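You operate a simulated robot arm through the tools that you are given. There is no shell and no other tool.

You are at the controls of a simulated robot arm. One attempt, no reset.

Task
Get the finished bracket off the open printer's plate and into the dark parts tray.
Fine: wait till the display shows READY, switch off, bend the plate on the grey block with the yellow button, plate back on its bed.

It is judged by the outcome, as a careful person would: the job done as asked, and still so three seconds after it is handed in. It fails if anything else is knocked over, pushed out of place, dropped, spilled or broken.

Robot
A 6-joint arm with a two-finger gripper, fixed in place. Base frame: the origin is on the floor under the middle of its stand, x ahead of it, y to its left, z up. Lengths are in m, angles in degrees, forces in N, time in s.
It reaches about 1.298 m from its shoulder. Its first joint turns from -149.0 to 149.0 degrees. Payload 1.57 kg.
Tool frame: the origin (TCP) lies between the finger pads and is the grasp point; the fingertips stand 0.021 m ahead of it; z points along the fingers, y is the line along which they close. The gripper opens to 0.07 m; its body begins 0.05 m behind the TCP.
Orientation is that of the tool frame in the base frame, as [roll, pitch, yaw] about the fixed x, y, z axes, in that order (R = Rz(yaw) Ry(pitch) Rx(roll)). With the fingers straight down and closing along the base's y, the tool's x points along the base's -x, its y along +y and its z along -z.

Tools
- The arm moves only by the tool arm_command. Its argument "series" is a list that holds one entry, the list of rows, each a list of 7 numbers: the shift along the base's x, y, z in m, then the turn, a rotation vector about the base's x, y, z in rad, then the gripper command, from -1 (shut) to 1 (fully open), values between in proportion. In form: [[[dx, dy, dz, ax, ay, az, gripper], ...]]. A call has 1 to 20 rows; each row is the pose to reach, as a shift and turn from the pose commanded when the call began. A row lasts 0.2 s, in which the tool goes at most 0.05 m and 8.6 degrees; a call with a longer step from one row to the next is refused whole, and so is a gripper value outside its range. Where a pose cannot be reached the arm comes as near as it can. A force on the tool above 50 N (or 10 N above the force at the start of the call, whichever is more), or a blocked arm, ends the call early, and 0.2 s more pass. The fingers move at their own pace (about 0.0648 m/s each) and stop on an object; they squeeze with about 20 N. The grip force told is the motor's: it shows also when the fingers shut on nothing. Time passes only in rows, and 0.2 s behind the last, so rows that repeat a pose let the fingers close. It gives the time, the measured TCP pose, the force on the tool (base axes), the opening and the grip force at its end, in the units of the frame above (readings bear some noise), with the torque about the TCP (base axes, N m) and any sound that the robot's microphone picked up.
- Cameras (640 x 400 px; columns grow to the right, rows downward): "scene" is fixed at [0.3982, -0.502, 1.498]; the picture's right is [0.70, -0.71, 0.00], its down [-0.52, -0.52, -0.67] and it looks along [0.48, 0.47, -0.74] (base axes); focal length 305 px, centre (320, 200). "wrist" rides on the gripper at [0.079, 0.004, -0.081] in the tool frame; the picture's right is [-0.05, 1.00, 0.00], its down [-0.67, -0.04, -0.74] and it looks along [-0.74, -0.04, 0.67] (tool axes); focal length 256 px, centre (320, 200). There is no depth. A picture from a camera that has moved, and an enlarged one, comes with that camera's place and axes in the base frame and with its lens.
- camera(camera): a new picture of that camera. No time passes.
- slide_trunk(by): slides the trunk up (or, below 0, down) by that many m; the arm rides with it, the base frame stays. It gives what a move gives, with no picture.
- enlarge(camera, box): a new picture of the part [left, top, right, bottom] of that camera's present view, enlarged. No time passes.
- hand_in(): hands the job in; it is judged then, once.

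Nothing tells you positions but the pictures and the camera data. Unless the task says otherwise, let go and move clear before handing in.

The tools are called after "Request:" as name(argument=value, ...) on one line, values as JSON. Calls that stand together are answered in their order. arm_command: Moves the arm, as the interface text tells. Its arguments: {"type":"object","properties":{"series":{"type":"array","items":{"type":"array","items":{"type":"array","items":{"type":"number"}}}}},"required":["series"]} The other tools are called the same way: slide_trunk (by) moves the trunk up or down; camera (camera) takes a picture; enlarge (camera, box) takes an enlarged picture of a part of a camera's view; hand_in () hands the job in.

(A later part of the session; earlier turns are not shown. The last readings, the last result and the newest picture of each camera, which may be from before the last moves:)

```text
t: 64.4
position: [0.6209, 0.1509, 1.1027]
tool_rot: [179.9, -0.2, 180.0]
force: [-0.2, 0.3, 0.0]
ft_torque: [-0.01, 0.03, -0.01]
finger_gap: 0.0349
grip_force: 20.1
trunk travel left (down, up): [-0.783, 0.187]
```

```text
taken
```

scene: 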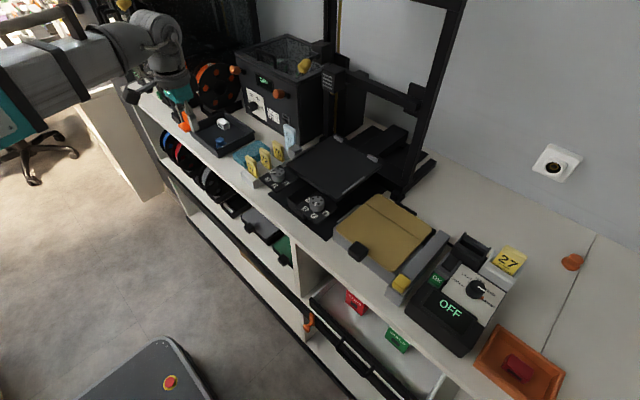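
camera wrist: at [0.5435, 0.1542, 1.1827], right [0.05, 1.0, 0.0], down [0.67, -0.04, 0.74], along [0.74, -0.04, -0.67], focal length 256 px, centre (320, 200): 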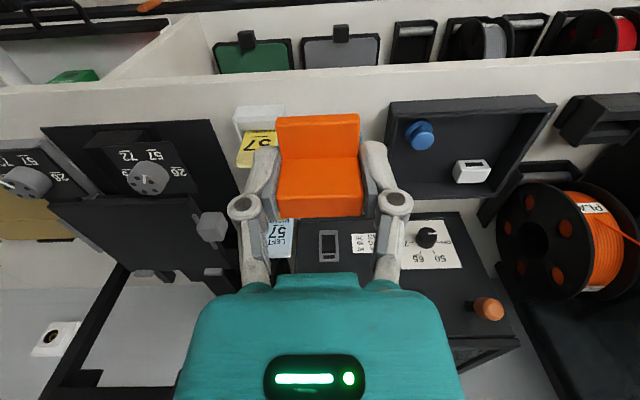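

The tray is around (0.75, 0.31) and holds a blue part and a white part. I'll move in front of it for a proper look.

Request:
arm_command(series=[[[0.0, 0.035, 0, 0, 0, 0, -1], [0.0, 0.07, 0, 0, 0, 0, -1], [-0.01, 0.105, 0, 0, 0, 0, -1], [-0.02, 0.14, 0, 0, 0, 0, -1], [-0.03, 0.16, 0, 0, 0, 0, -1], [-0.03, 0.16, 0, 0, 0, 0, -1]]])

Request:
camera(camera="wrist")

Request:
enlarge(camera="scene", box=[160, 80, 280, 180])

Request:
enlarge(camera="wrist", box=[200, 70, 460, 240])

```text
t: 65.8
position: [0.5927, 0.31, 1.1026]
tool_rot: [180.0, 0.0, -180.0]
force: [0.5, 0.8, 0.6]
ft_torque: [0.03, 0.05, 0.02]
finger_gap: 0.0351
grip_force: 20.5
trunk travel left (down, up): [-0.783, 0.187]
```

```text
taken
camera wrist: at [0.5142, 0.3137, 1.1827], right [0.05, 1.0, 0.0], down [0.67, -0.04, 0.74], along [0.74, -0.04, -0.67], focal length 256 px, centre (320, 200)
```

wrist: 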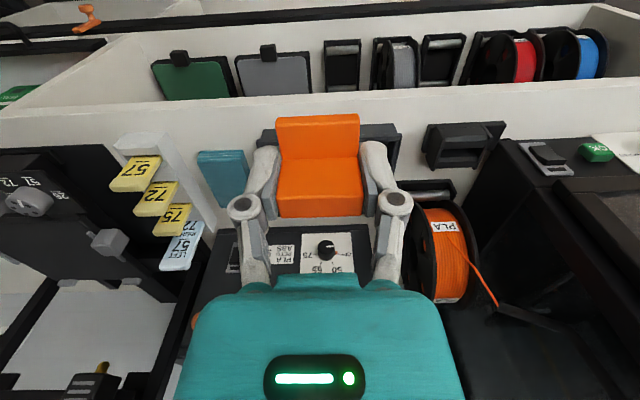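

```text
4.00 times, centred on (220, 130) of scene
camera zoom: at [0.3982, -0.502, 1.498], right [0.7, -0.71, 0.0], down [-0.52, -0.52, -0.67], along [0.48, 0.47, -0.74], focal length 1219 px, centre (720, 480)
```

zoom: 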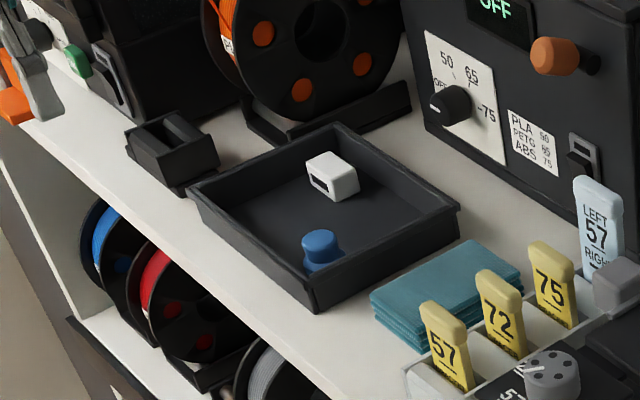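

```text
2.35 times, centred on (330, 155) of wrist
camera zoom: at [0.5142, 0.3137, 1.1827], right [0.05, 1.0, 0.0], down [0.67, -0.04, 0.74], along [0.74, -0.04, -0.67], focal length 602 px, centre (296, 306)
```

zoom: 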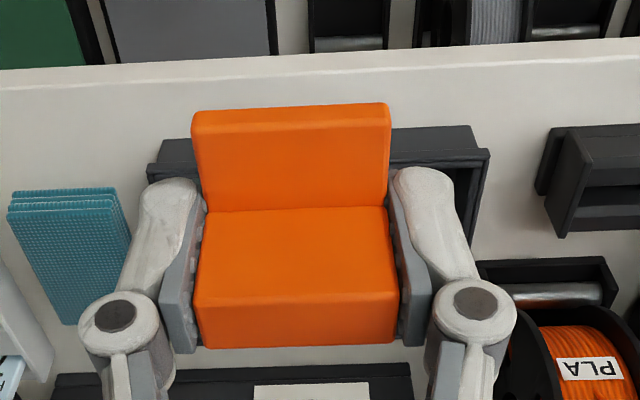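

The bracket hides the tray from here. I'll shift right a bit so the tray is visible beside the bracket from two positions, to measure its rim and floor.

Request:
arm_command(series=[[[0.01, -0.03, 0, 0, 0, 0, -1], [0.03, -0.065, 0, 0, 0, 0, -1], [0.05, -0.1, 0, 0, 0, 0, -1], [0.05, -0.11, 0, 0, 0, 0, -1], [0.05, -0.11, 0, 0, 0, 0, -1]]])

Request:
enlarge(camera="wrist", box=[360, 70, 560, 220])

Request:
arm_command(series=[[[-0.03, 0.0, 0, 0, 0, 0, -1], [-0.07, 0.0, 0, 0, 0, 0, -1], [-0.07, 0.0, 0, 0, 0, 0, -1]]])

Request:
enlarge(camera="wrist", box=[360, 70, 560, 220])

```text
t: 67.0
position: [0.6418, 0.1989, 1.1024]
tool_rot: [179.9, -0.1, -180.0]
force: [0.5, 0.2, -0.5]
ft_torque: [0.0, -0.01, 0.0]
finger_gap: 0.0354
grip_force: 20.3
trunk travel left (down, up): [-0.783, 0.187]
```

```text
2.67 times, centred on (460, 145) of wrist
camera zoom: at [0.5641, 0.2028, 1.1827], right [0.05, 1.0, 0.0], down [0.67, -0.04, 0.74], along [0.74, -0.04, -0.67], focal length 683 px, centre (-53, 347)
```

zoom: 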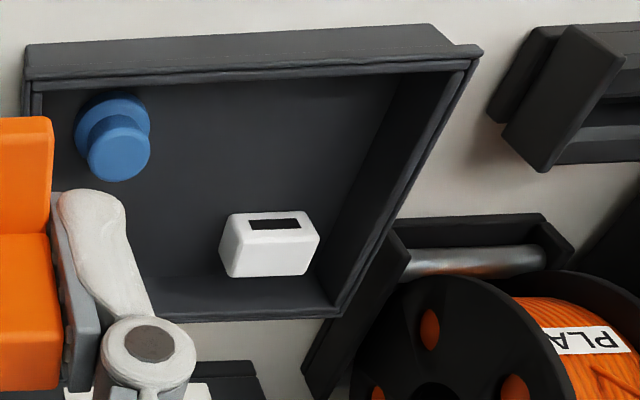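

```text
t: 67.8
position: [0.5711, 0.2007, 1.1011]
tool_rot: [180.0, -0.1, -179.9]
force: [1.1, 0.3, 0.6]
ft_torque: [-0.01, 0.01, 0.01]
finger_gap: 0.0348
grip_force: 20.0
trunk travel left (down, up): [-0.783, 0.187]
```

```text
2.67 times, centred on (460, 145) of wrist
camera zoom: at [0.4934, 0.2032, 1.1827], right [0.05, 1.0, 0.0], down [0.67, -0.04, 0.74], along [0.74, -0.04, -0.67], focal length 683 px, centre (-53, 347)
```

zoom: 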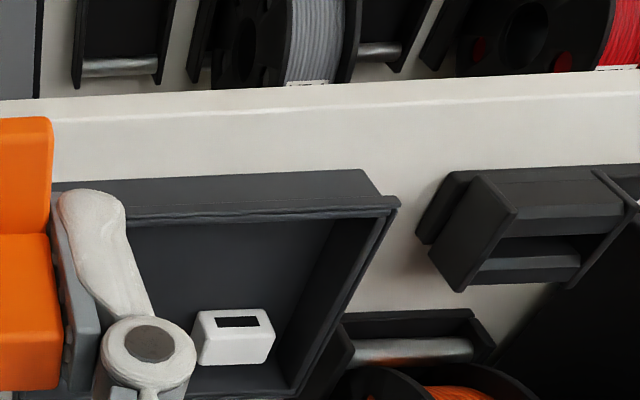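

The tray's rim spans x 0.692–0.835, y 0.228–0.400 at z ≈ 0.924, floor ≈ 0.898. The blue part is near (0.723, 0.266) and the white near (0.787, 0.350), so there's free floor around (0.735, 0.333). Moving above that spot.

Request:
arm_command(series=[[[0.03, 0.03, 0, 0, 0, 0, -1], [0.06, 0.06, 0, 0, 0, 0, -1], [0.09, 0.09, 0, 0, 0, 0, -1], [0.12, 0.115, 0, 0, 0, 0, -1], [0.15, 0.128, 0, 0, 0, 0, -1], [0.1605, 0.1335, 0, 0, 0, 0, -1], [0.1605, 0.1335, 0, 0, 0, 0, -1]]])

Request:
slide_trunk(by=-0.1)

Request:
camera(camera="wrist")

Request:
enlarge(camera="scene", box=[160, 80, 280, 180])

```text
t: 69.4
position: [0.7327, 0.3341, 1.1023]
tool_rot: [-179.9, -0.1, -180.0]
force: [-0.3, -0.6, -0.6]
ft_torque: [0.07, 0.01, -0.01]
finger_gap: 0.0349
grip_force: 19.9
trunk travel left (down, up): [-0.783, 0.187]
```

```text
t: 70.8
position: [0.7312, 0.3332, 1.0023]
tool_rot: [-180.0, -0.1, 180.0]
force: [-0.1, 0.2, 0.4]
ft_torque: [0.02, -0.04, -0.01]
finger_gap: 0.0349
grip_force: 20.0
trunk travel left (down, up): [-0.683, 0.287]
```

```text
taken
camera wrist: at [0.6544, 0.3375, 1.0827], right [0.05, 1.0, 0.0], down [0.67, -0.04, 0.74], along [0.74, -0.04, -0.67], focal length 256 px, centre (320, 200)
```

wrist: 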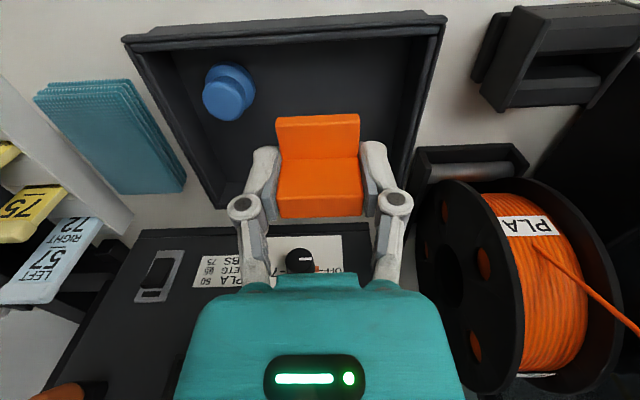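

```text
4.00 times, centred on (220, 130) of scene
camera zoom: at [0.3982, -0.502, 1.498], right [0.7, -0.71, 0.0], down [-0.52, -0.52, -0.67], along [0.48, 0.47, -0.74], focal length 1219 px, centre (720, 480)
```

zoom: 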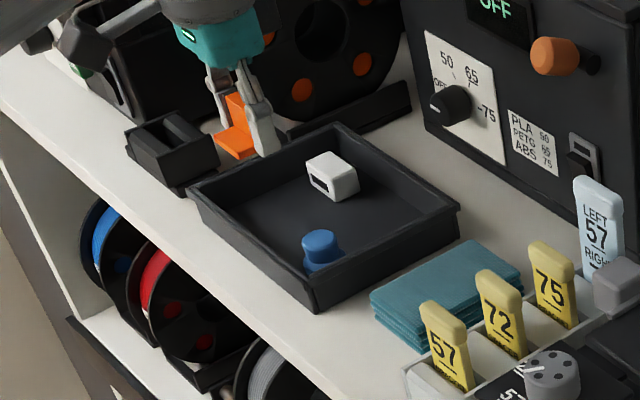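

Clear of both other parts; I'll shift 6 mm further from the blue one and lower toward the tray floor.

Request:
arm_command(series=[[[0.0, 0.006, 0, 0, 0, 0, -1], [0.0, 0.006, 0, 0, 0, 0, -1]]])

Request:
slide_trunk(by=-0.055)

Request:
camera(camera="wrist")

Request:
enlarge(camera="scene", box=[170, 90, 250, 170])

```text
t: 71.3
position: [0.7339, 0.3404, 1.0022]
tool_rot: [180.0, -0.1, 180.0]
force: [0.2, 0.3, -0.6]
ft_torque: [0.03, 0.03, -0.01]
finger_gap: 0.0348
grip_force: 19.8
trunk travel left (down, up): [-0.683, 0.287]
```

```text
t: 72.3
position: [0.7324, 0.3417, 0.946]
tool_rot: [179.9, -0.1, 180.0]
force: [0.0, 0.2, 0.5]
ft_torque: [-0.02, 0.02, 0.03]
finger_gap: 0.0347
grip_force: 19.9
trunk travel left (down, up): [-0.628, 0.342]
```

```text
taken
camera wrist: at [0.6545, 0.3436, 1.0277], right [0.05, 1.0, 0.0], down [0.67, -0.04, 0.74], along [0.74, -0.04, -0.67], focal length 256 px, centre (320, 200)
```

wrist: 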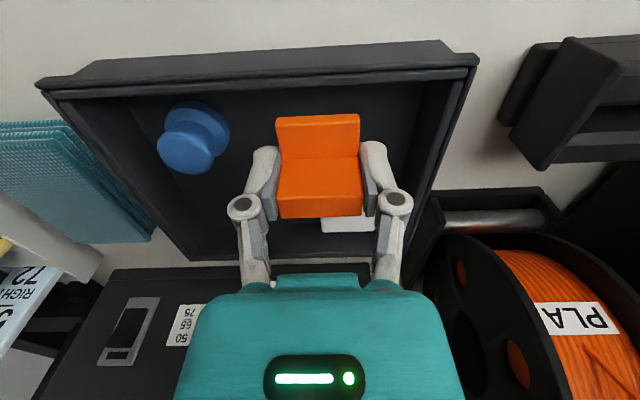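

```text
5.00 times, centred on (210, 130) of scene
camera zoom: at [0.3982, -0.502, 1.498], right [0.7, -0.71, 0.0], down [-0.52, -0.52, -0.67], along [0.48, 0.47, -0.74], focal length 1524 px, centre (870, 550)
```

zoom: 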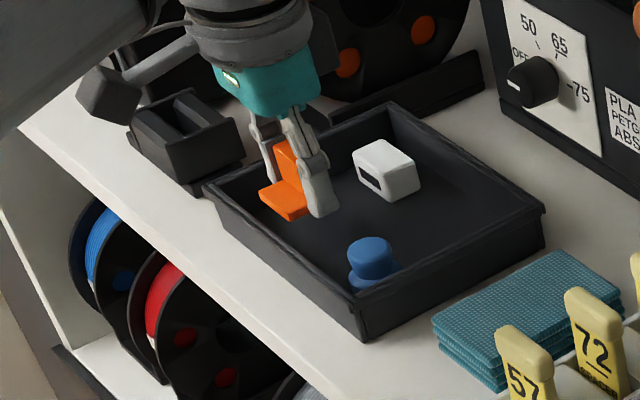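

Request:
slide_trunk(by=-0.012)

Request:
slide_trunk(by=-0.004)

Request:
slide_trunk(by=-0.003)

Request:
enlarge(camera="scene", box=[170, 90, 250, 170])

```text
t: 72.9
position: [0.7322, 0.341, 0.9332]
tool_rot: [180.0, -0.2, 180.0]
force: [0.7, 0.8, -0.2]
ft_torque: [-0.01, -0.01, -0.01]
finger_gap: 0.0349
grip_force: 19.5
trunk travel left (down, up): [-0.616, 0.354]
```

```text
t: 73.4
position: [0.7328, 0.3407, 0.9299]
tool_rot: [-180.0, -0.1, -180.0]
force: [0.3, 0.5, 1.1]
ft_torque: [-0.02, -0.02, -0.01]
finger_gap: 0.0351
grip_force: 19.7
trunk travel left (down, up): [-0.612, 0.358]
```

```text
t: 74.0
position: [0.7334, 0.3403, 0.9276]
tool_rot: [-180.0, -0.1, -180.0]
force: [0.5, 0.2, -0.4]
ft_torque: [0.05, -0.01, -0.05]
finger_gap: 0.0347
grip_force: 20.3
trunk travel left (down, up): [-0.609, 0.361]
```

```text
5.00 times, centred on (210, 130) of scene
camera zoom: at [0.3982, -0.502, 1.498], right [0.7, -0.71, 0.0], down [-0.52, -0.52, -0.67], along [0.48, 0.47, -0.74], focal length 1524 px, centre (870, 550)
```

zoom: 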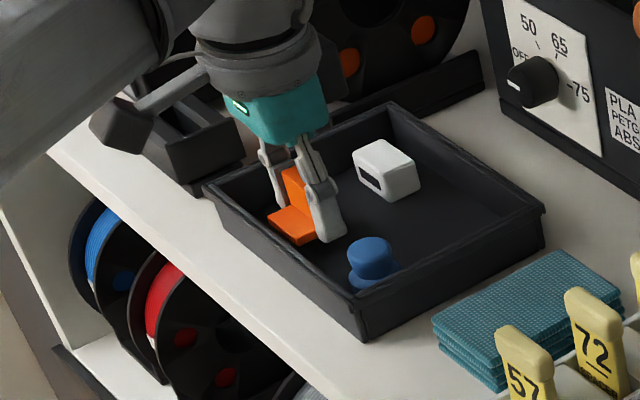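

No contact yet at TCP z ≈ 0.927; the bracket is nearly on the floor. Continuing in 3 mm steps.

Request:
slide_trunk(by=-0.003)

Request:
slide_trunk(by=-0.003)

Request:
slide_trunk(by=-0.003)

Request:
enlarge(camera="scene", box=[170, 90, 250, 170])

Request:
camera(camera="wrist")

```text
t: 74.5
position: [0.7317, 0.3405, 0.924]
tool_rot: [180.0, -0.2, -179.9]
force: [0.1, -0.7, -0.3]
ft_torque: [-0.02, -0.02, -0.05]
finger_gap: 0.0347
grip_force: 19.8
trunk travel left (down, up): [-0.606, 0.364]
```

```text
t: 75.0
position: [0.7322, 0.3406, 0.9216]
tool_rot: [179.9, 0.0, 180.0]
force: [-0.7, 0.8, -0.3]
ft_torque: [0.0, -0.03, 0.02]
finger_gap: 0.0351
grip_force: 19.7
trunk travel left (down, up): [-0.603, 0.367]
```

```text
t: 75.5
position: [0.7326, 0.3407, 0.9189]
tool_rot: [-180.0, -0.1, -179.9]
force: [0.7, 0.5, -0.1]
ft_torque: [0.03, 0.0, 0.0]
finger_gap: 0.0348
grip_force: 20.0
trunk travel left (down, up): [-0.6, 0.37]
```

```text
5.00 times, centred on (210, 130) of scene
camera zoom: at [0.3982, -0.502, 1.498], right [0.7, -0.71, 0.0], down [-0.52, -0.52, -0.67], along [0.48, 0.47, -0.74], focal length 1524 px, centre (870, 550)
```

zoom: 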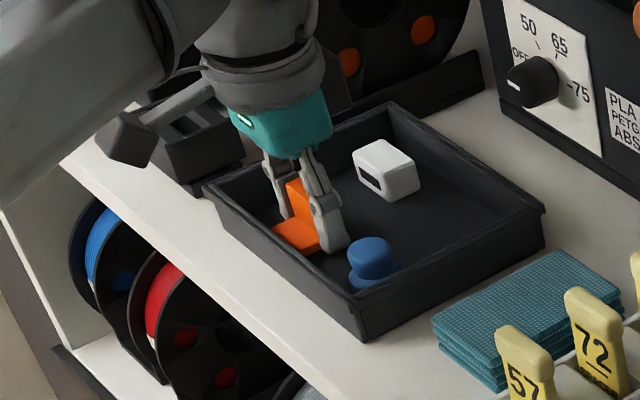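

```text
taken
camera wrist: at [0.6545, 0.3436, 0.9997], right [0.05, 1.0, 0.0], down [0.67, -0.04, 0.74], along [0.74, -0.04, -0.67], focal length 256 px, centre (320, 200)
```

wrist: 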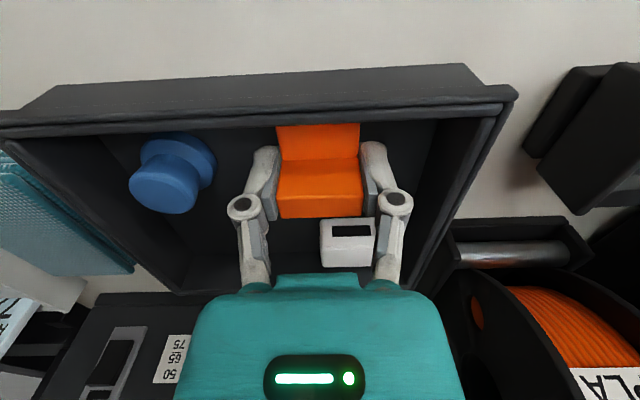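

Still no contact, the tray is deeper than estimated. Continuing gently.

Request:
slide_trunk(by=-0.003)

Request:
slide_trunk(by=-0.003)

Request:
slide_trunk(by=-0.003)

Request:
enlarge(camera="scene", box=[170, 90, 250, 170])

```text
t: 76.0
position: [0.7337, 0.3406, 0.9157]
tool_rot: [179.9, -0.1, -180.0]
force: [0.8, -0.5, -0.1]
ft_torque: [-0.01, 0.01, 0.02]
finger_gap: 0.0349
grip_force: 20.6
trunk travel left (down, up): [-0.597, 0.373]
```

```text
t: 76.6
position: [0.7335, 0.3405, 0.9147]
tool_rot: [180.0, 0.2, -180.0]
force: [13.4, 7.0, 41.9]
ft_torque: [-0.27, -0.12, 0.12]
finger_gap: 0.0348
grip_force: 20.5
trunk travel left (down, up): [-0.594, 0.376]
```

```text
t: 76.9
position: [0.7321, 0.3416, 0.9148]
tool_rot: [179.9, 0.2, -179.9]
force: [0.9, 2.4, 34.6]
ft_torque: [-0.37, 0.17, -0.05]
finger_gap: 0.035
grip_force: 20.0
trunk travel left (down, up): [-0.594, 0.376]
stopped: the force on the tool passed its limit at 61 N (the readings are from after the stop); the commanded pose is now the measured one
```

```text
5.00 times, centred on (210, 130) of scene
camera zoom: at [0.3982, -0.502, 1.498], right [0.7, -0.71, 0.0], down [-0.52, -0.52, -0.67], along [0.48, 0.47, -0.74], focal length 1524 px, centre (870, 550)
```

zoom: 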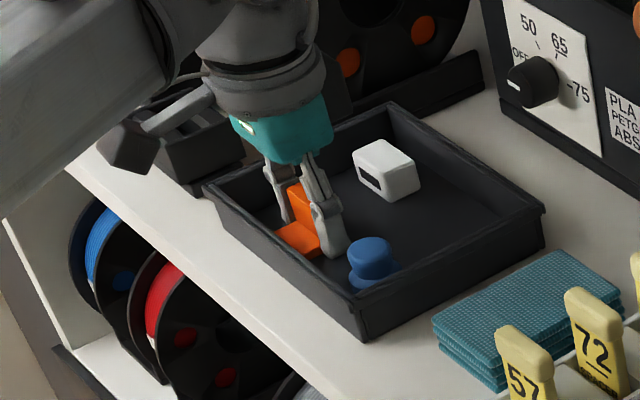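

The bracket is on the tray floor (I pressed a bit too firmly in the last step). I'll relieve the pressure and then open the fingers modestly.

Request:
slide_trunk(by=0.002)

Request:
arm_command(series=[[[0, 0, 0, 0, 0, 0, 0.1], [0, 0, 0, 0, 0, 0, 0.3], [0, 0, 0, 0, 0, 0, 0.3], [0, 0, 0, 0, 0, 0, 0.3]]])

Request:
enlarge(camera="scene", box=[170, 90, 250, 170])

Request:
camera(camera="wrist")

```text
t: 77.4
position: [0.7335, 0.3387, 0.9145]
tool_rot: [180.0, 0.1, -180.0]
force: [-4.1, -1.6, 7.7]
ft_torque: [-0.13, 0.14, -0.07]
finger_gap: 0.0352
grip_force: 20.1
trunk travel left (down, up): [-0.596, 0.374]
```

```text
t: 78.4
position: [0.7349, 0.3404, 0.9147]
tool_rot: [179.9, 0.1, -180.0]
force: [0.3, -0.1, 0.1]
ft_torque: [0.01, -0.03, 0.01]
finger_gap: 0.0456
grip_force: 0.1
trunk travel left (down, up): [-0.596, 0.374]
```

```text
5.00 times, centred on (210, 130) of scene
camera zoom: at [0.3982, -0.502, 1.498], right [0.7, -0.71, 0.0], down [-0.52, -0.52, -0.67], along [0.48, 0.47, -0.74], focal length 1524 px, centre (870, 550)
```

zoom: 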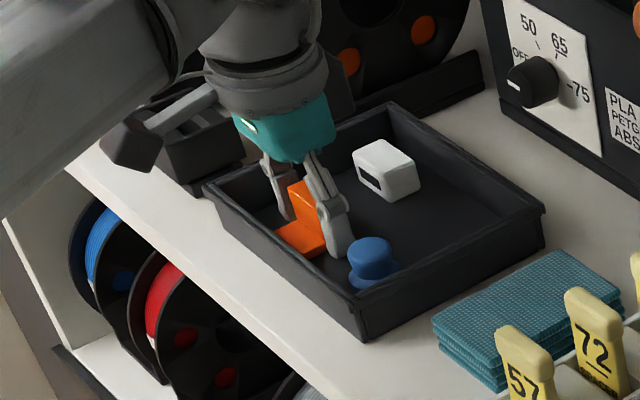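

```text
taken
camera wrist: at [0.656, 0.3442, 0.9955], right [0.05, 1.0, 0.0], down [0.66, -0.04, 0.75], along [0.75, -0.04, -0.67], focal length 256 px, centre (320, 200)
```

wrist: 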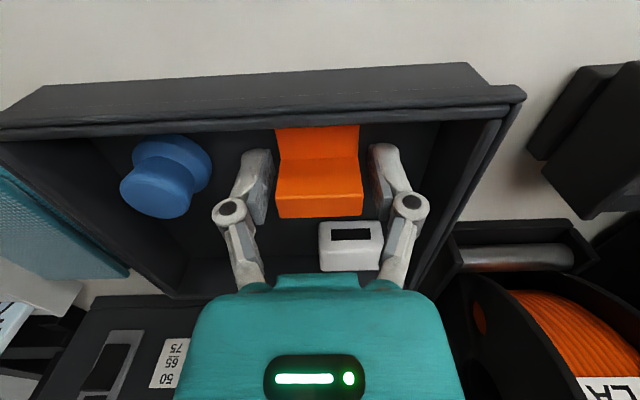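

Released; the bracket stands in the tray clear of the other parts. Raising the gripper out.

Request:
slide_trunk(by=0.04)

Request:
slide_trunk(by=0.12)

Request:
camera(camera="wrist")

Request:
enlarge(camera="scene", box=[170, 90, 250, 170])

```text
t: 79.2
position: [0.7351, 0.3409, 0.9548]
tool_rot: [179.9, 0.1, 179.9]
force: [-0.4, 0.0, -0.3]
ft_torque: [-0.01, 0.0, 0.03]
finger_gap: 0.0456
grip_force: 0.1
trunk travel left (down, up): [-0.636, 0.334]
```

```text
t: 80.7
position: [0.7338, 0.3412, 1.0747]
tool_rot: [179.8, 0.1, 179.9]
force: [0.1, 0.3, -0.3]
ft_torque: [0.01, 0.01, 0.0]
finger_gap: 0.0457
grip_force: 0.1
trunk travel left (down, up): [-0.756, 0.214]
```

```text
taken
camera wrist: at [0.6561, 0.3443, 1.1554], right [0.05, 1.0, 0.0], down [0.66, -0.04, 0.75], along [0.75, -0.04, -0.67], focal length 256 px, centre (320, 200)
```

wrist: 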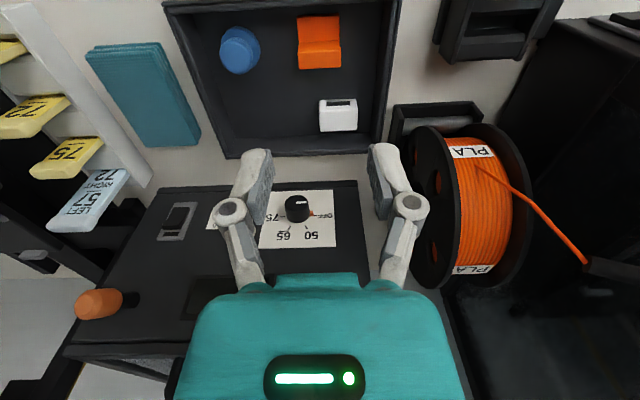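

```text
5.00 times, centred on (210, 130) of scene
camera zoom: at [0.3982, -0.502, 1.498], right [0.7, -0.71, 0.0], down [-0.52, -0.52, -0.67], along [0.48, 0.47, -0.74], focal length 1524 px, centre (870, 550)
```

zoom: 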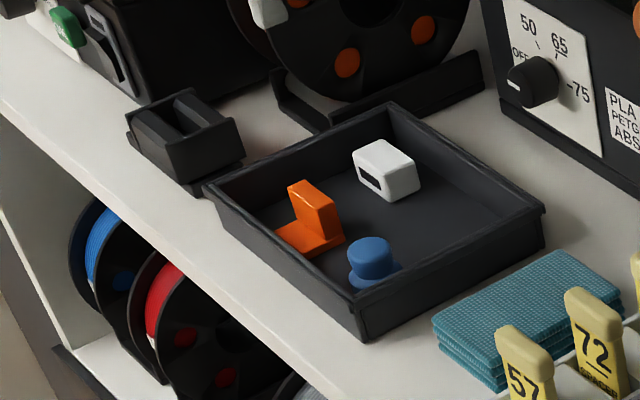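

The bracket sits upright in the dark tray and the blue and white parts are untouched. Now back to fetch the plate: retract, travel right at this safe height, and restore the tool's slight tilt.

Request:
arm_command(series=[[[-0.03, -0.01, 0, 0, 0.0035, 0, 0.45], [-0.07, -0.03, 0, 0, 0.0035, 0, 0.45], [-0.1, -0.06, 0, 0, 0.0035, 0, 0.45], [-0.115, -0.1, 0, 0, 0.0035, 0, 0.45], [-0.115, -0.14, 0, 0, 0.0035, 0, 0.45], [-0.115, -0.18, 0, 0, 0.0035, 0, 0.45], [-0.115, -0.22, 0, 0, 0.0035, 0, 0.45], [-0.115, -0.26, 0, 0, 0.0035, 0, 0.45], [-0.115, -0.3, 0, 0, 0.0035, 0, 0.45], [-0.115, -0.34, 0, 0, 0.0035, 0, 0.45], [-0.115, -0.38, 0, 0, 0.0035, 0, 0.45], [-0.115, -0.42, 0, 0, 0.0035, 0, 0.45], [-0.115, -0.46, 0, 0, 0.0035, 0, 0.45], [-0.115, -0.5, 0, 0, 0.0035, 0, 0.45], [-0.115, -0.54, 0, 0, 0.0035, 0, 0.45], [-0.115, -0.58, 0, 0, 0.0035, 0, 0.45], [-0.115, -0.615, 0, 0, 0.0035, 0, 0.45], [-0.115, -0.64, 0, 0, 0.0035, 0, 0.45], [-0.115, -0.651, 0, 0, 0.0035, 0, 0.45], [-0.115, -0.651, 0, 0, 0.0035, 0, 0.45]]])

Request:
camera(camera="wrist")

Request:
camera(camera="scene")

```text
t: 84.9
position: [0.6183, -0.3104, 1.0745]
tool_rot: [179.9, 0.0, -180.0]
force: [-0.1, 0.1, 0.5]
ft_torque: [-0.02, -0.02, 0.02]
finger_gap: 0.0506
grip_force: 0.1
trunk travel left (down, up): [-0.756, 0.214]
```

```text
taken
camera wrist: at [0.5408, -0.307, 1.1558], right [0.05, 1.0, 0.0], down [0.67, -0.04, 0.74], along [0.74, -0.04, -0.67], focal length 256 px, centre (320, 200)
```

wrist: 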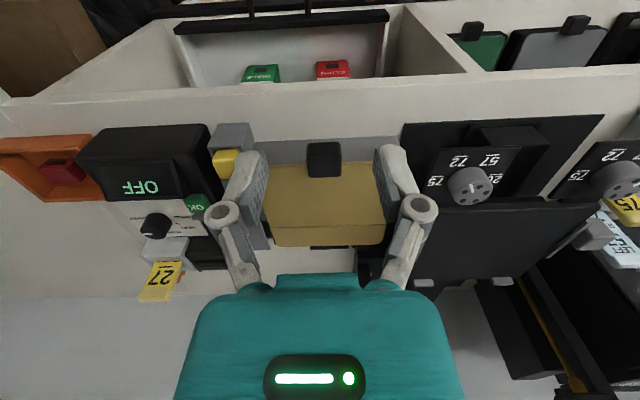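

```text
taken
```

scene: 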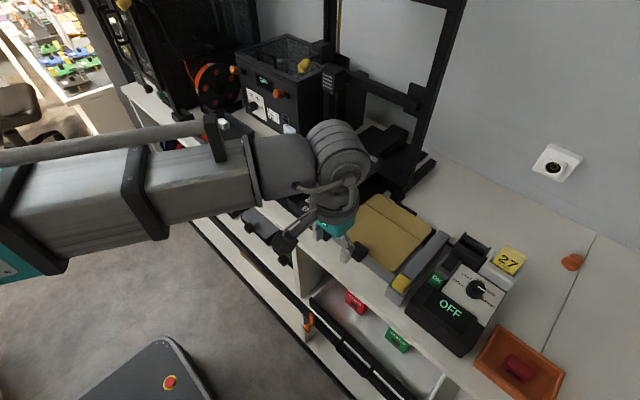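

The plate is still seated on the bender. I'll verify the handle position from a zoomed view, then move above it.

Request:
enlarge(camera="wrist", box=[270, 110, 370, 200])

Request:
arm_command(series=[[[0.04, 0, 0, 0, 0, 0, 0.45], [0.07, 0, 0, 0, 0, 0, 0.45], [0.08, 0, 0, 0, 0, 0, 0.45], [0.08, 0, 0, 0, 0, 0, 0.45]]])

Request:
slide_trunk(by=-0.06)

Request:
enlarge(camera="wrist", box=[260, 90, 380, 200])

Request:
camera(camera="wrist")

```text
4.44 times, centred on (320, 155) of wrist
camera zoom: at [0.5408, -0.307, 1.1558], right [0.05, 1.0, 0.0], down [0.67, -0.04, 0.74], along [0.74, -0.04, -0.67], focal length 1138 px, centre (320, 400)
```

zoom: 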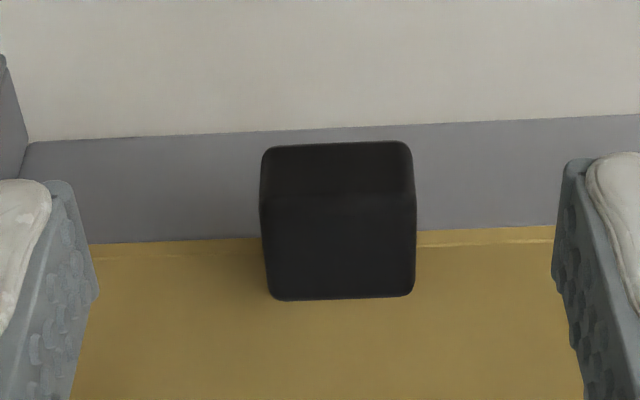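

```text
t: 85.9
position: [0.699, -0.3092, 1.0741]
tool_rot: [179.9, -0.1, 179.9]
force: [-0.2, -0.1, 0.4]
ft_torque: [-0.02, 0.03, 0.01]
finger_gap: 0.0508
grip_force: 0.0
trunk travel left (down, up): [-0.756, 0.214]
```

```text
t: 86.9
position: [0.7001, -0.3106, 1.0139]
tool_rot: [180.0, -0.1, -180.0]
force: [0.9, -0.6, 0.2]
ft_torque: [0.02, 0.01, -0.02]
finger_gap: 0.051
grip_force: 0.1
trunk travel left (down, up): [-0.696, 0.274]
```

```text
3.64 times, centred on (320, 145) of wrist
camera zoom: at [0.621, -0.307, 1.0958], right [0.05, 1.0, 0.0], down [0.67, -0.04, 0.74], along [0.74, -0.04, -0.67], focal length 931 px, centre (320, 400)
```

zoom: 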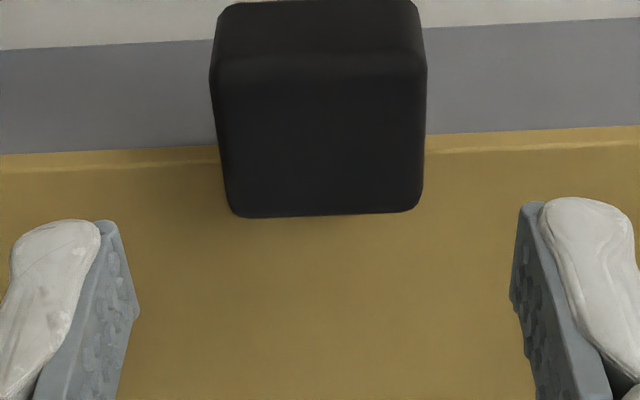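

```text
taken
camera wrist: at [0.621, -0.307, 1.0958], right [0.05, 1.0, 0.0], down [0.67, -0.04, 0.74], along [0.74, -0.04, -0.67], focal length 256 px, centre (320, 200)
```

wrist: 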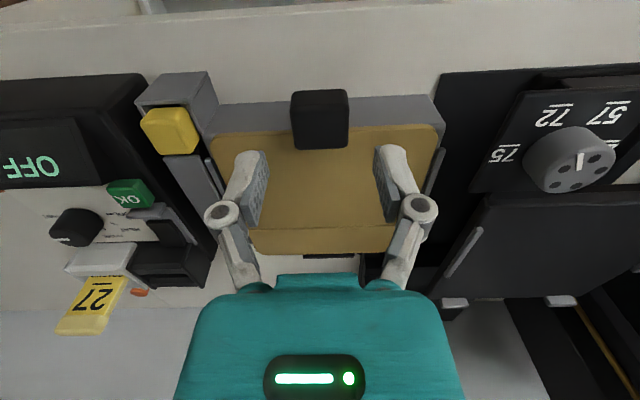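

The handle is centred exactly under the gripper. Lowering to the same grasp height as before and closing.

Request:
slide_trunk(by=-0.04)

Request:
slide_trunk(by=-0.012)

Request:
arm_command(series=[[[0, 0, 0, 0, 0, 0, 0.1], [0, 0, 0, 0, 0, 0, -1], [0, 0, 0, 0, 0, 0, -1], [0, 0, 0, 0, 0, 0, -1], [0, 0, 0, 0, 0, 0, -1]]])

Request:
camera(camera="wrist")

```text
t: 87.8
position: [0.6991, -0.3104, 0.976]
tool_rot: [179.9, -0.1, 179.9]
force: [-0.5, 0.5, 0.7]
ft_torque: [-0.01, 0.0, 0.01]
finger_gap: 0.0508
grip_force: 0.1
trunk travel left (down, up): [-0.656, 0.314]
```

```text
t: 88.3
position: [0.6982, -0.3105, 0.9627]
tool_rot: [179.8, -0.1, 179.9]
force: [0.8, 0.6, -0.1]
ft_torque: [0.01, 0.01, 0.02]
finger_gap: 0.0506
grip_force: 0.1
trunk travel left (down, up): [-0.644, 0.326]
```

```text
t: 89.5
position: [0.6992, -0.3111, 0.9629]
tool_rot: [179.9, -0.1, 179.9]
force: [0.7, -0.6, 0.8]
ft_torque: [0.02, 0.03, -0.05]
finger_gap: 0.0337
grip_force: 20.3
trunk travel left (down, up): [-0.644, 0.326]
```

```text
taken
camera wrist: at [0.621, -0.307, 1.0438], right [0.05, 1.0, 0.0], down [0.67, -0.04, 0.74], along [0.74, -0.04, -0.67], focal length 256 px, centre (320, 200)
```

wrist: 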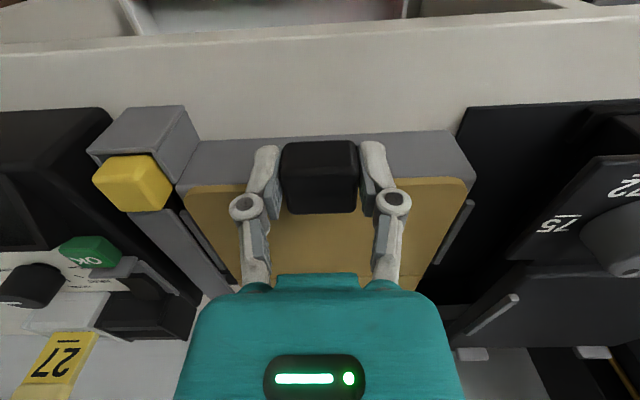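

Gripped again at 33.7 mm. Lifting a little first to check it comes off cleanly, then to travel height.

Request:
slide_trunk(by=0.006)

Request:
slide_trunk(by=0.078)

Request:
camera(camera="wrist")

Request:
enlarge(camera="scene", box=[320, 160, 460, 300])

```text
t: 90.1
position: [0.6988, -0.3099, 0.9686]
tool_rot: [179.9, -0.1, 180.0]
force: [-0.5, 0.6, -0.9]
ft_torque: [0.0, 0.11, 0.01]
finger_gap: 0.0336
grip_force: 20.3
trunk travel left (down, up): [-0.65, 0.32]
```

```text
t: 91.2
position: [0.7003, -0.3105, 1.0461]
tool_rot: [179.9, 0.0, -179.9]
force: [0.6, 0.0, -1.7]
ft_torque: [0.0, 0.13, 0.03]
finger_gap: 0.0336
grip_force: 19.8
trunk travel left (down, up): [-0.728, 0.242]
```

```text
taken
camera wrist: at [0.6213, -0.307, 1.1276], right [0.05, 1.0, 0.0], down [0.67, -0.04, 0.74], along [0.74, -0.04, -0.67], focal length 256 px, centre (320, 200)
```

wrist: 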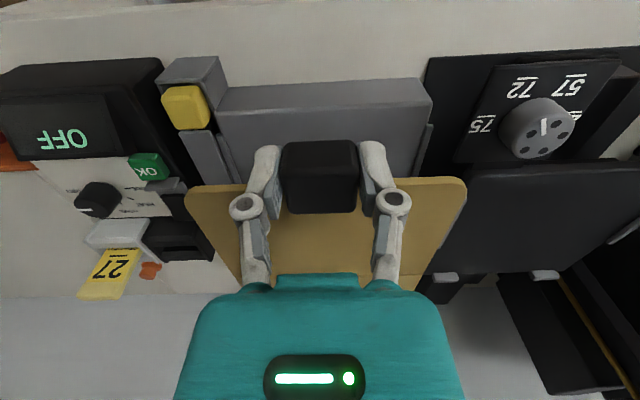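

```text
2.86 times, centred on (390, 230) of scene
camera zoom: at [0.3982, -0.502, 1.498], right [0.7, -0.71, 0.0], down [-0.52, -0.52, -0.67], along [0.48, 0.47, -0.74], focal length 871 px, centre (120, 114)
```

zoom: 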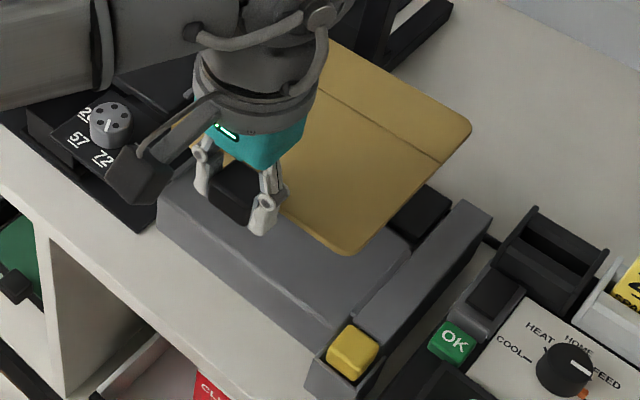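

The plate is held just as before. Reversing the path: sideways back to the bed's y, then forward above its seat.

Request:
arm_command(series=[[[0, 0.008, 0, 0, 0, 0, -1], [0, 0.022, 0, 0, 0, 0, -1], [0, 0.042, 0, 0, 0, 0, -1], [0, 0.062, 0, 0, 0, 0, -1], [0, 0.082, 0, 0, 0, 0, -1], [0, 0.102, 0, 0, 0, 0, -1], [0, 0.122, 0, 0, 0, 0, -1], [0, 0.142, 0, 0, 0, 0, -1], [0, 0.162, 0, 0, 0, 0, -1], [0, 0.182, 0, 0, 0, 0, -1], [0.005, 0.197, 0, 0, 0, 0, -1], [0.018, 0.2057, 0, 0, 0, 0, -1], [0.032, 0.2057, 0, 0, 0, 0, -1], [0.043, 0.2057, 0, 0, 0, 0, -1], [0.0483, 0.2057, 0, 0, 0, 0, -1], [0.0483, 0.2057, 0, 0, 0, 0, -1], [0.0483, 0.2057, 0, 0, 0, 0, -1]]])

Request:
camera(camera="wrist")

Request:
enlarge(camera="scene", box=[250, 100, 430, 220])

Request:
camera(camera="scene")

```text
t: 94.8
position: [0.7479, -0.1044, 1.0471]
tool_rot: [179.9, -0.1, 180.0]
force: [-0.7, -0.2, -1.3]
ft_torque: [0.01, 0.11, -0.03]
finger_gap: 0.0337
grip_force: 19.9
trunk travel left (down, up): [-0.728, 0.242]
```

```text
taken
camera wrist: at [0.6697, -0.1012, 1.1277], right [0.05, 1.0, 0.0], down [0.67, -0.04, 0.74], along [0.74, -0.04, -0.67], focal length 256 px, centre (320, 200)
```

wrist: 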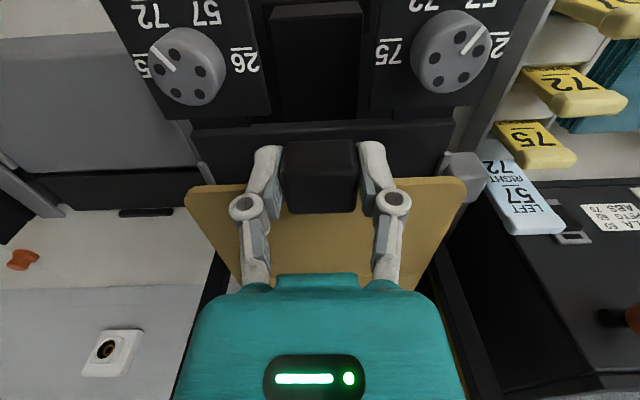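

```text
3.33 times, centred on (340, 160) of scene
camera zoom: at [0.3982, -0.502, 1.498], right [0.7, -0.71, 0.0], down [-0.52, -0.52, -0.67], along [0.48, 0.47, -0.74], focal length 1016 px, centre (253, 333)
```

zoom: 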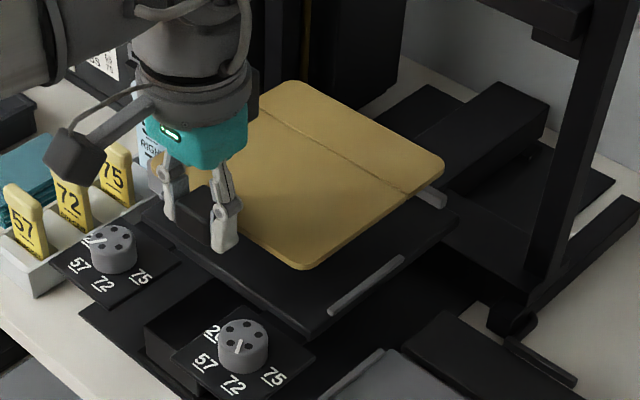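

```text
taken
```

scene: 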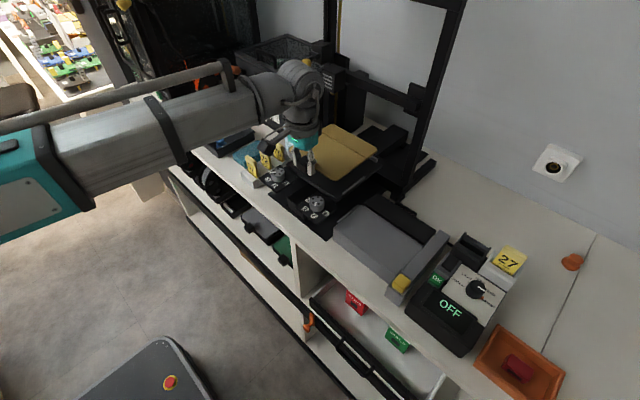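

The view matches the moment of lifting almost exactly. Lowering to just above the bed and checking.

Request:
slide_trunk(by=-0.036)

Request:
enlarge(camera="scene", box=[250, 120, 400, 220])

Request:
enlarge(camera="scene", box=[320, 140, 390, 210])

Request:
camera(camera="wrist")

```text
t: 95.7
position: [0.7476, -0.1038, 1.0104]
tool_rot: [-179.9, -0.1, -179.9]
force: [-0.2, 0.7, -0.9]
ft_torque: [0.04, 0.14, 0.03]
finger_gap: 0.0337
grip_force: 20.2
trunk travel left (down, up): [-0.692, 0.278]
```

```text
4.00 times, centred on (325, 170) of scene
camera zoom: at [0.3982, -0.502, 1.498], right [0.7, -0.71, 0.0], down [-0.52, -0.52, -0.67], along [0.48, 0.47, -0.74], focal length 1219 px, centre (300, 320)
```

zoom: 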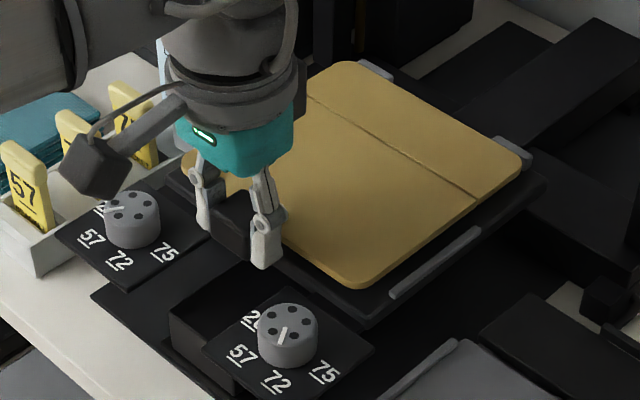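

```text
5.71 times, centred on (355, 175) of scene
camera zoom: at [0.3982, -0.502, 1.498], right [0.7, -0.71, 0.0], down [-0.52, -0.52, -0.67], along [0.48, 0.47, -0.74], focal length 1742 px, centre (120, 343)
```

zoom: 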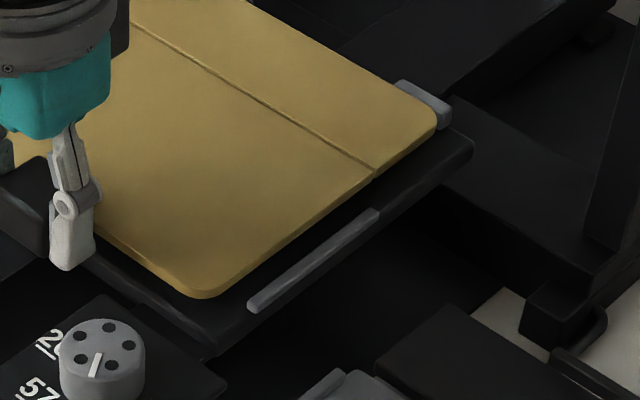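

```text
taken
camera wrist: at [0.6696, -0.1013, 1.0917], right [0.05, 1.0, 0.0], down [0.67, -0.04, 0.74], along [0.74, -0.04, -0.67], focal length 256 px, centre (320, 200)
```

wrist: 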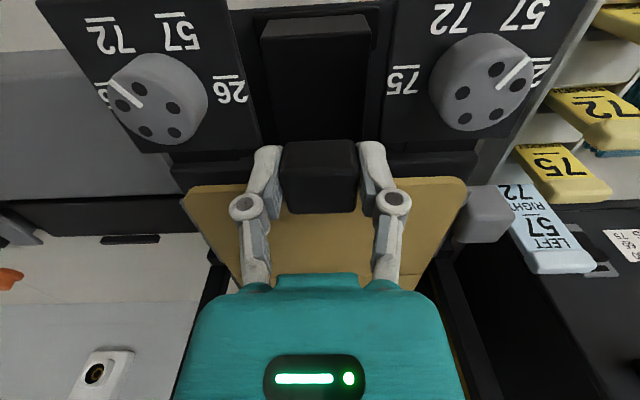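

Aligned between side rails and rear tabs. Final lowering in small steps, one at a time near contact.

Request:
slide_trunk(by=-0.006)

Request:
slide_trunk(by=-0.002)

Request:
enlarge(camera="scene", box=[320, 140, 390, 210])

```text
t: 96.2
position: [0.7488, -0.1036, 1.0056]
tool_rot: [179.9, 0.0, -180.0]
force: [1.2, 0.5, 0.2]
ft_torque: [0.02, 0.04, -0.01]
finger_gap: 0.0335
grip_force: 19.6
trunk travel left (down, up): [-0.686, 0.284]
```

```text
t: 96.7
position: [0.7471, -0.1045, 1.004]
tool_rot: [179.9, 0.0, 180.0]
force: [3.8, -0.8, 12.6]
ft_torque: [-0.04, -0.31, -0.02]
finger_gap: 0.0334
grip_force: 20.5
trunk travel left (down, up): [-0.684, 0.286]
```

```text
5.71 times, centred on (355, 175) of scene
camera zoom: at [0.3982, -0.502, 1.498], right [0.7, -0.71, 0.0], down [-0.52, -0.52, -0.67], along [0.48, 0.47, -0.74], focal length 1742 px, centre (120, 343)
```

zoom: 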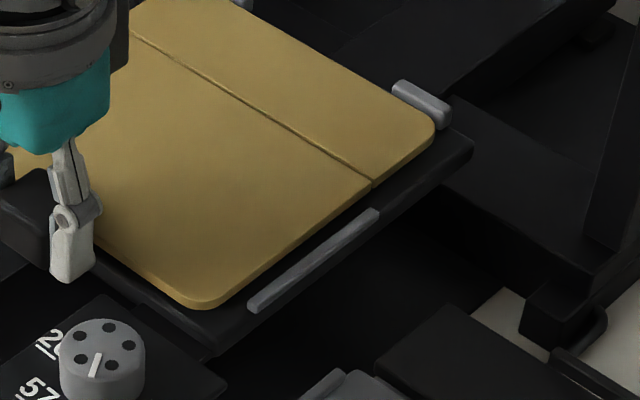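

Request:
enlarge(camera="scene", box=[250, 120, 400, 220])

Request:
enlarge(camera="wrist", box=[400, 150, 500, 300])

Request:
enlarge(camera="wrist", box=[150, 150, 250, 300])

```text
4.00 times, centred on (325, 170) of scene
camera zoom: at [0.3982, -0.502, 1.498], right [0.7, -0.71, 0.0], down [-0.52, -0.52, -0.67], along [0.48, 0.47, -0.74], focal length 1219 px, centre (300, 320)
```

zoom: 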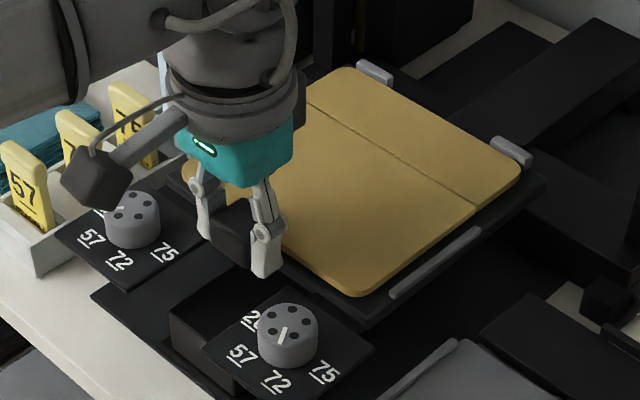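

```text
2.67 times, centred on (450, 225) of wrist
camera zoom: at [0.6694, -0.1012, 1.0843], right [0.05, 1.0, 0.0], down [0.67, -0.04, 0.74], along [0.74, -0.04, -0.67], focal length 683 px, centre (-27, 133)
```

zoom: 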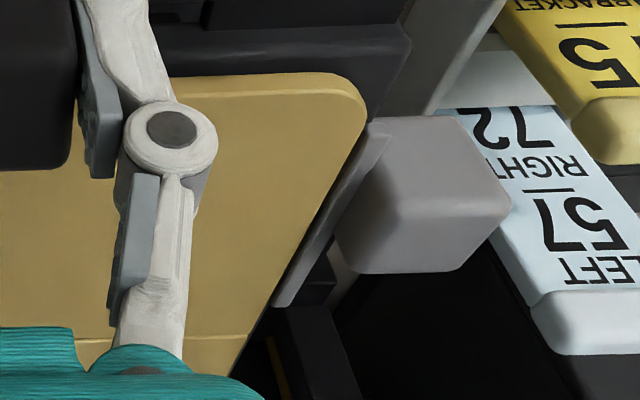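

```text
2.67 times, centred on (200, 225) of wrist
camera zoom: at [0.6694, -0.1012, 1.0843], right [0.05, 1.0, 0.0], down [0.67, -0.04, 0.74], along [0.74, -0.04, -0.67], focal length 683 px, centre (640, 133)
```

zoom: 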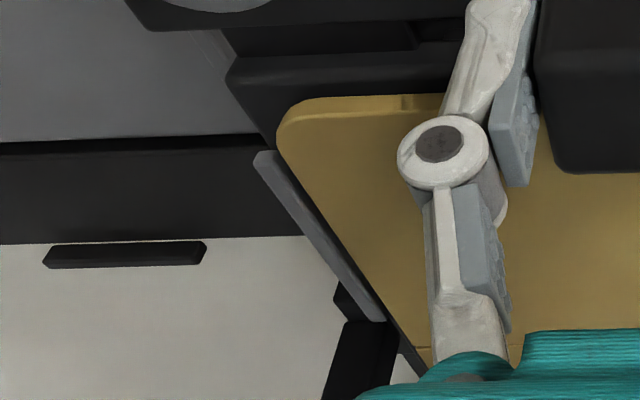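

I'll compare against the original on-bed views to judge whether the plate is fully down.

Request:
enlarge(camera="scene", box=[340, 130, 440, 220])

Request:
enlarge(camera="scene", box=[270, 150, 350, 220])

```text
4.44 times, centred on (390, 175) of scene
camera zoom: at [0.3982, -0.502, 1.498], right [0.7, -0.71, 0.0], down [-0.52, -0.52, -0.67], along [0.48, 0.47, -0.74], focal length 1355 px, centre (9, 311)
```

zoom: 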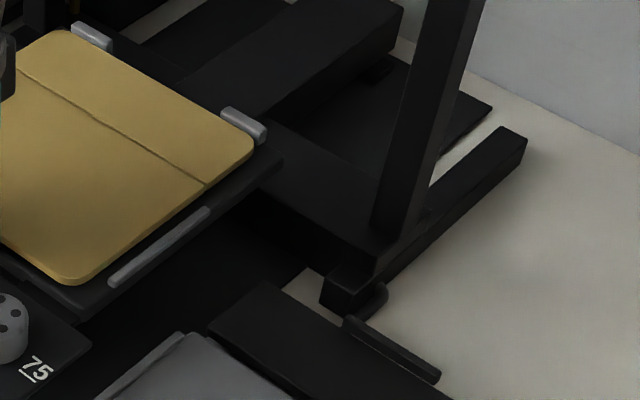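

```text
5.71 times, centred on (310, 185) of scene
camera zoom: at [0.3982, -0.502, 1.498], right [0.7, -0.71, 0.0], down [-0.52, -0.52, -0.67], along [0.48, 0.47, -0.74], focal length 1742 px, centre (377, 286)
```

zoom: 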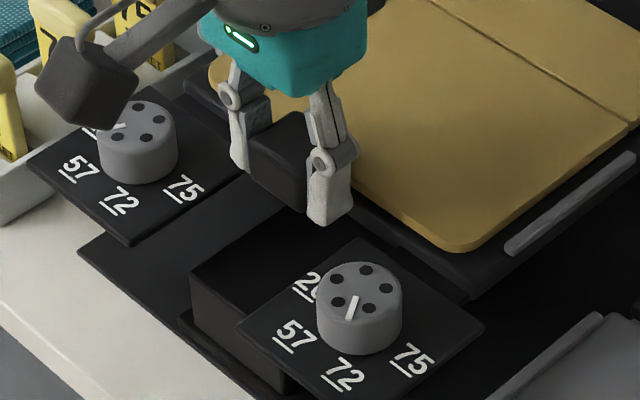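

The rear rests but the front still sits about 3 mm high (slight droop in the grip). I'll press down a further 1.5 mm and watch the force.

Request:
slide_trunk(by=-0.0015)

Request:
enlarge(camera="scene", box=[270, 150, 350, 220])

```text
t: 97.2
position: [0.7466, -0.1044, 1.0015]
tool_rot: [179.9, 0.0, -179.9]
force: [3.6, -0.1, 12.3]
ft_torque: [-0.03, 0.0, -0.04]
finger_gap: 0.0339
grip_force: 19.7
trunk travel left (down, up): [-0.682, 0.288]
```

```text
5.71 times, centred on (310, 185) of scene
camera zoom: at [0.3982, -0.502, 1.498], right [0.7, -0.71, 0.0], down [-0.52, -0.52, -0.67], along [0.48, 0.47, -0.74], focal length 1742 px, centre (377, 286)
```

zoom: 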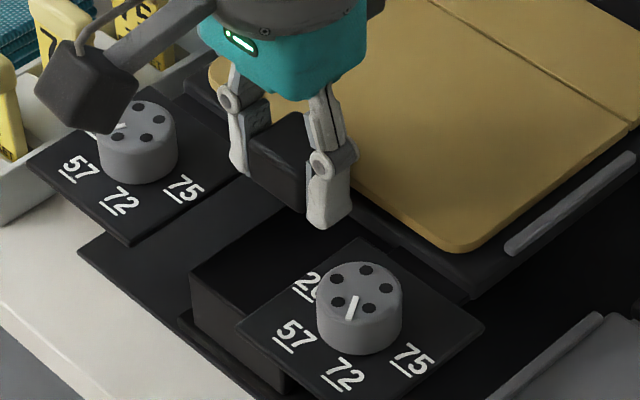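

Force is steady at 12 N with zero torque, so the plate lies flat on the bed. Easing 1 mm and releasing.

Request:
slide_trunk(by=0.001)

Request:
arm_command(series=[[[0, 0, 0, 0, 0, 0, 0], [0, 0, 0, 0, 0, 0, 0.45], [0, 0, 0, 0, 0, 0, 0.45], [0, 0, 0, 0, 0, 0, 0.45]]])

Request:
enlarge(camera="scene", box=[270, 150, 350, 220])

Request:
camera(camera="wrist")

```text
t: 97.7
position: [0.7476, -0.1055, 1.0007]
tool_rot: [179.9, -0.2, -180.0]
force: [0.4, -0.8, 1.7]
ft_torque: [-0.01, 0.61, -0.01]
finger_gap: 0.0339
grip_force: 20.7
trunk travel left (down, up): [-0.683, 0.287]
```

```text
t: 98.7
position: [0.7485, -0.1052, 1.0018]
tool_rot: [179.9, -0.2, -180.0]
force: [-0.2, 0.3, 0.2]
ft_torque: [0.01, 0.01, 0.01]
finger_gap: 0.051
grip_force: 0.1
trunk travel left (down, up): [-0.683, 0.287]
```

```text
5.71 times, centred on (310, 185) of scene
camera zoom: at [0.3982, -0.502, 1.498], right [0.7, -0.71, 0.0], down [-0.52, -0.52, -0.67], along [0.48, 0.47, -0.74], focal length 1742 px, centre (377, 286)
```

zoom: 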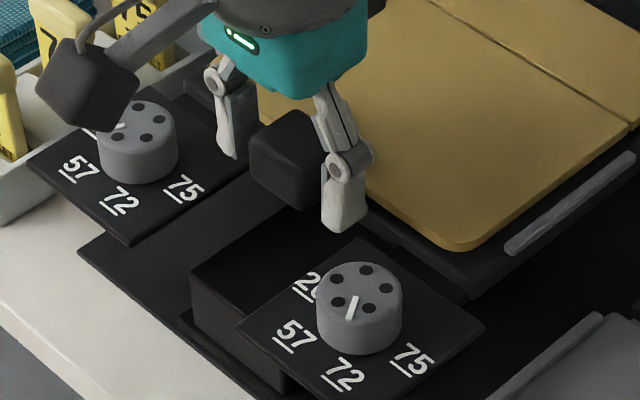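

```text
taken
camera wrist: at [0.6696, -0.1012, 1.0833], right [0.05, 1.0, 0.0], down [0.67, -0.04, 0.74], along [0.74, -0.04, -0.67], focal length 256 px, centre (320, 200)
```

wrist: 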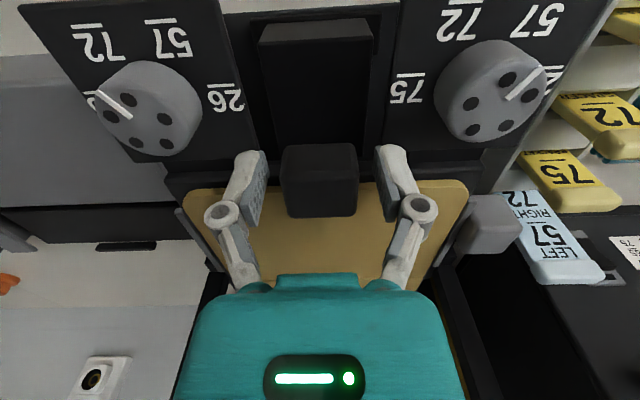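

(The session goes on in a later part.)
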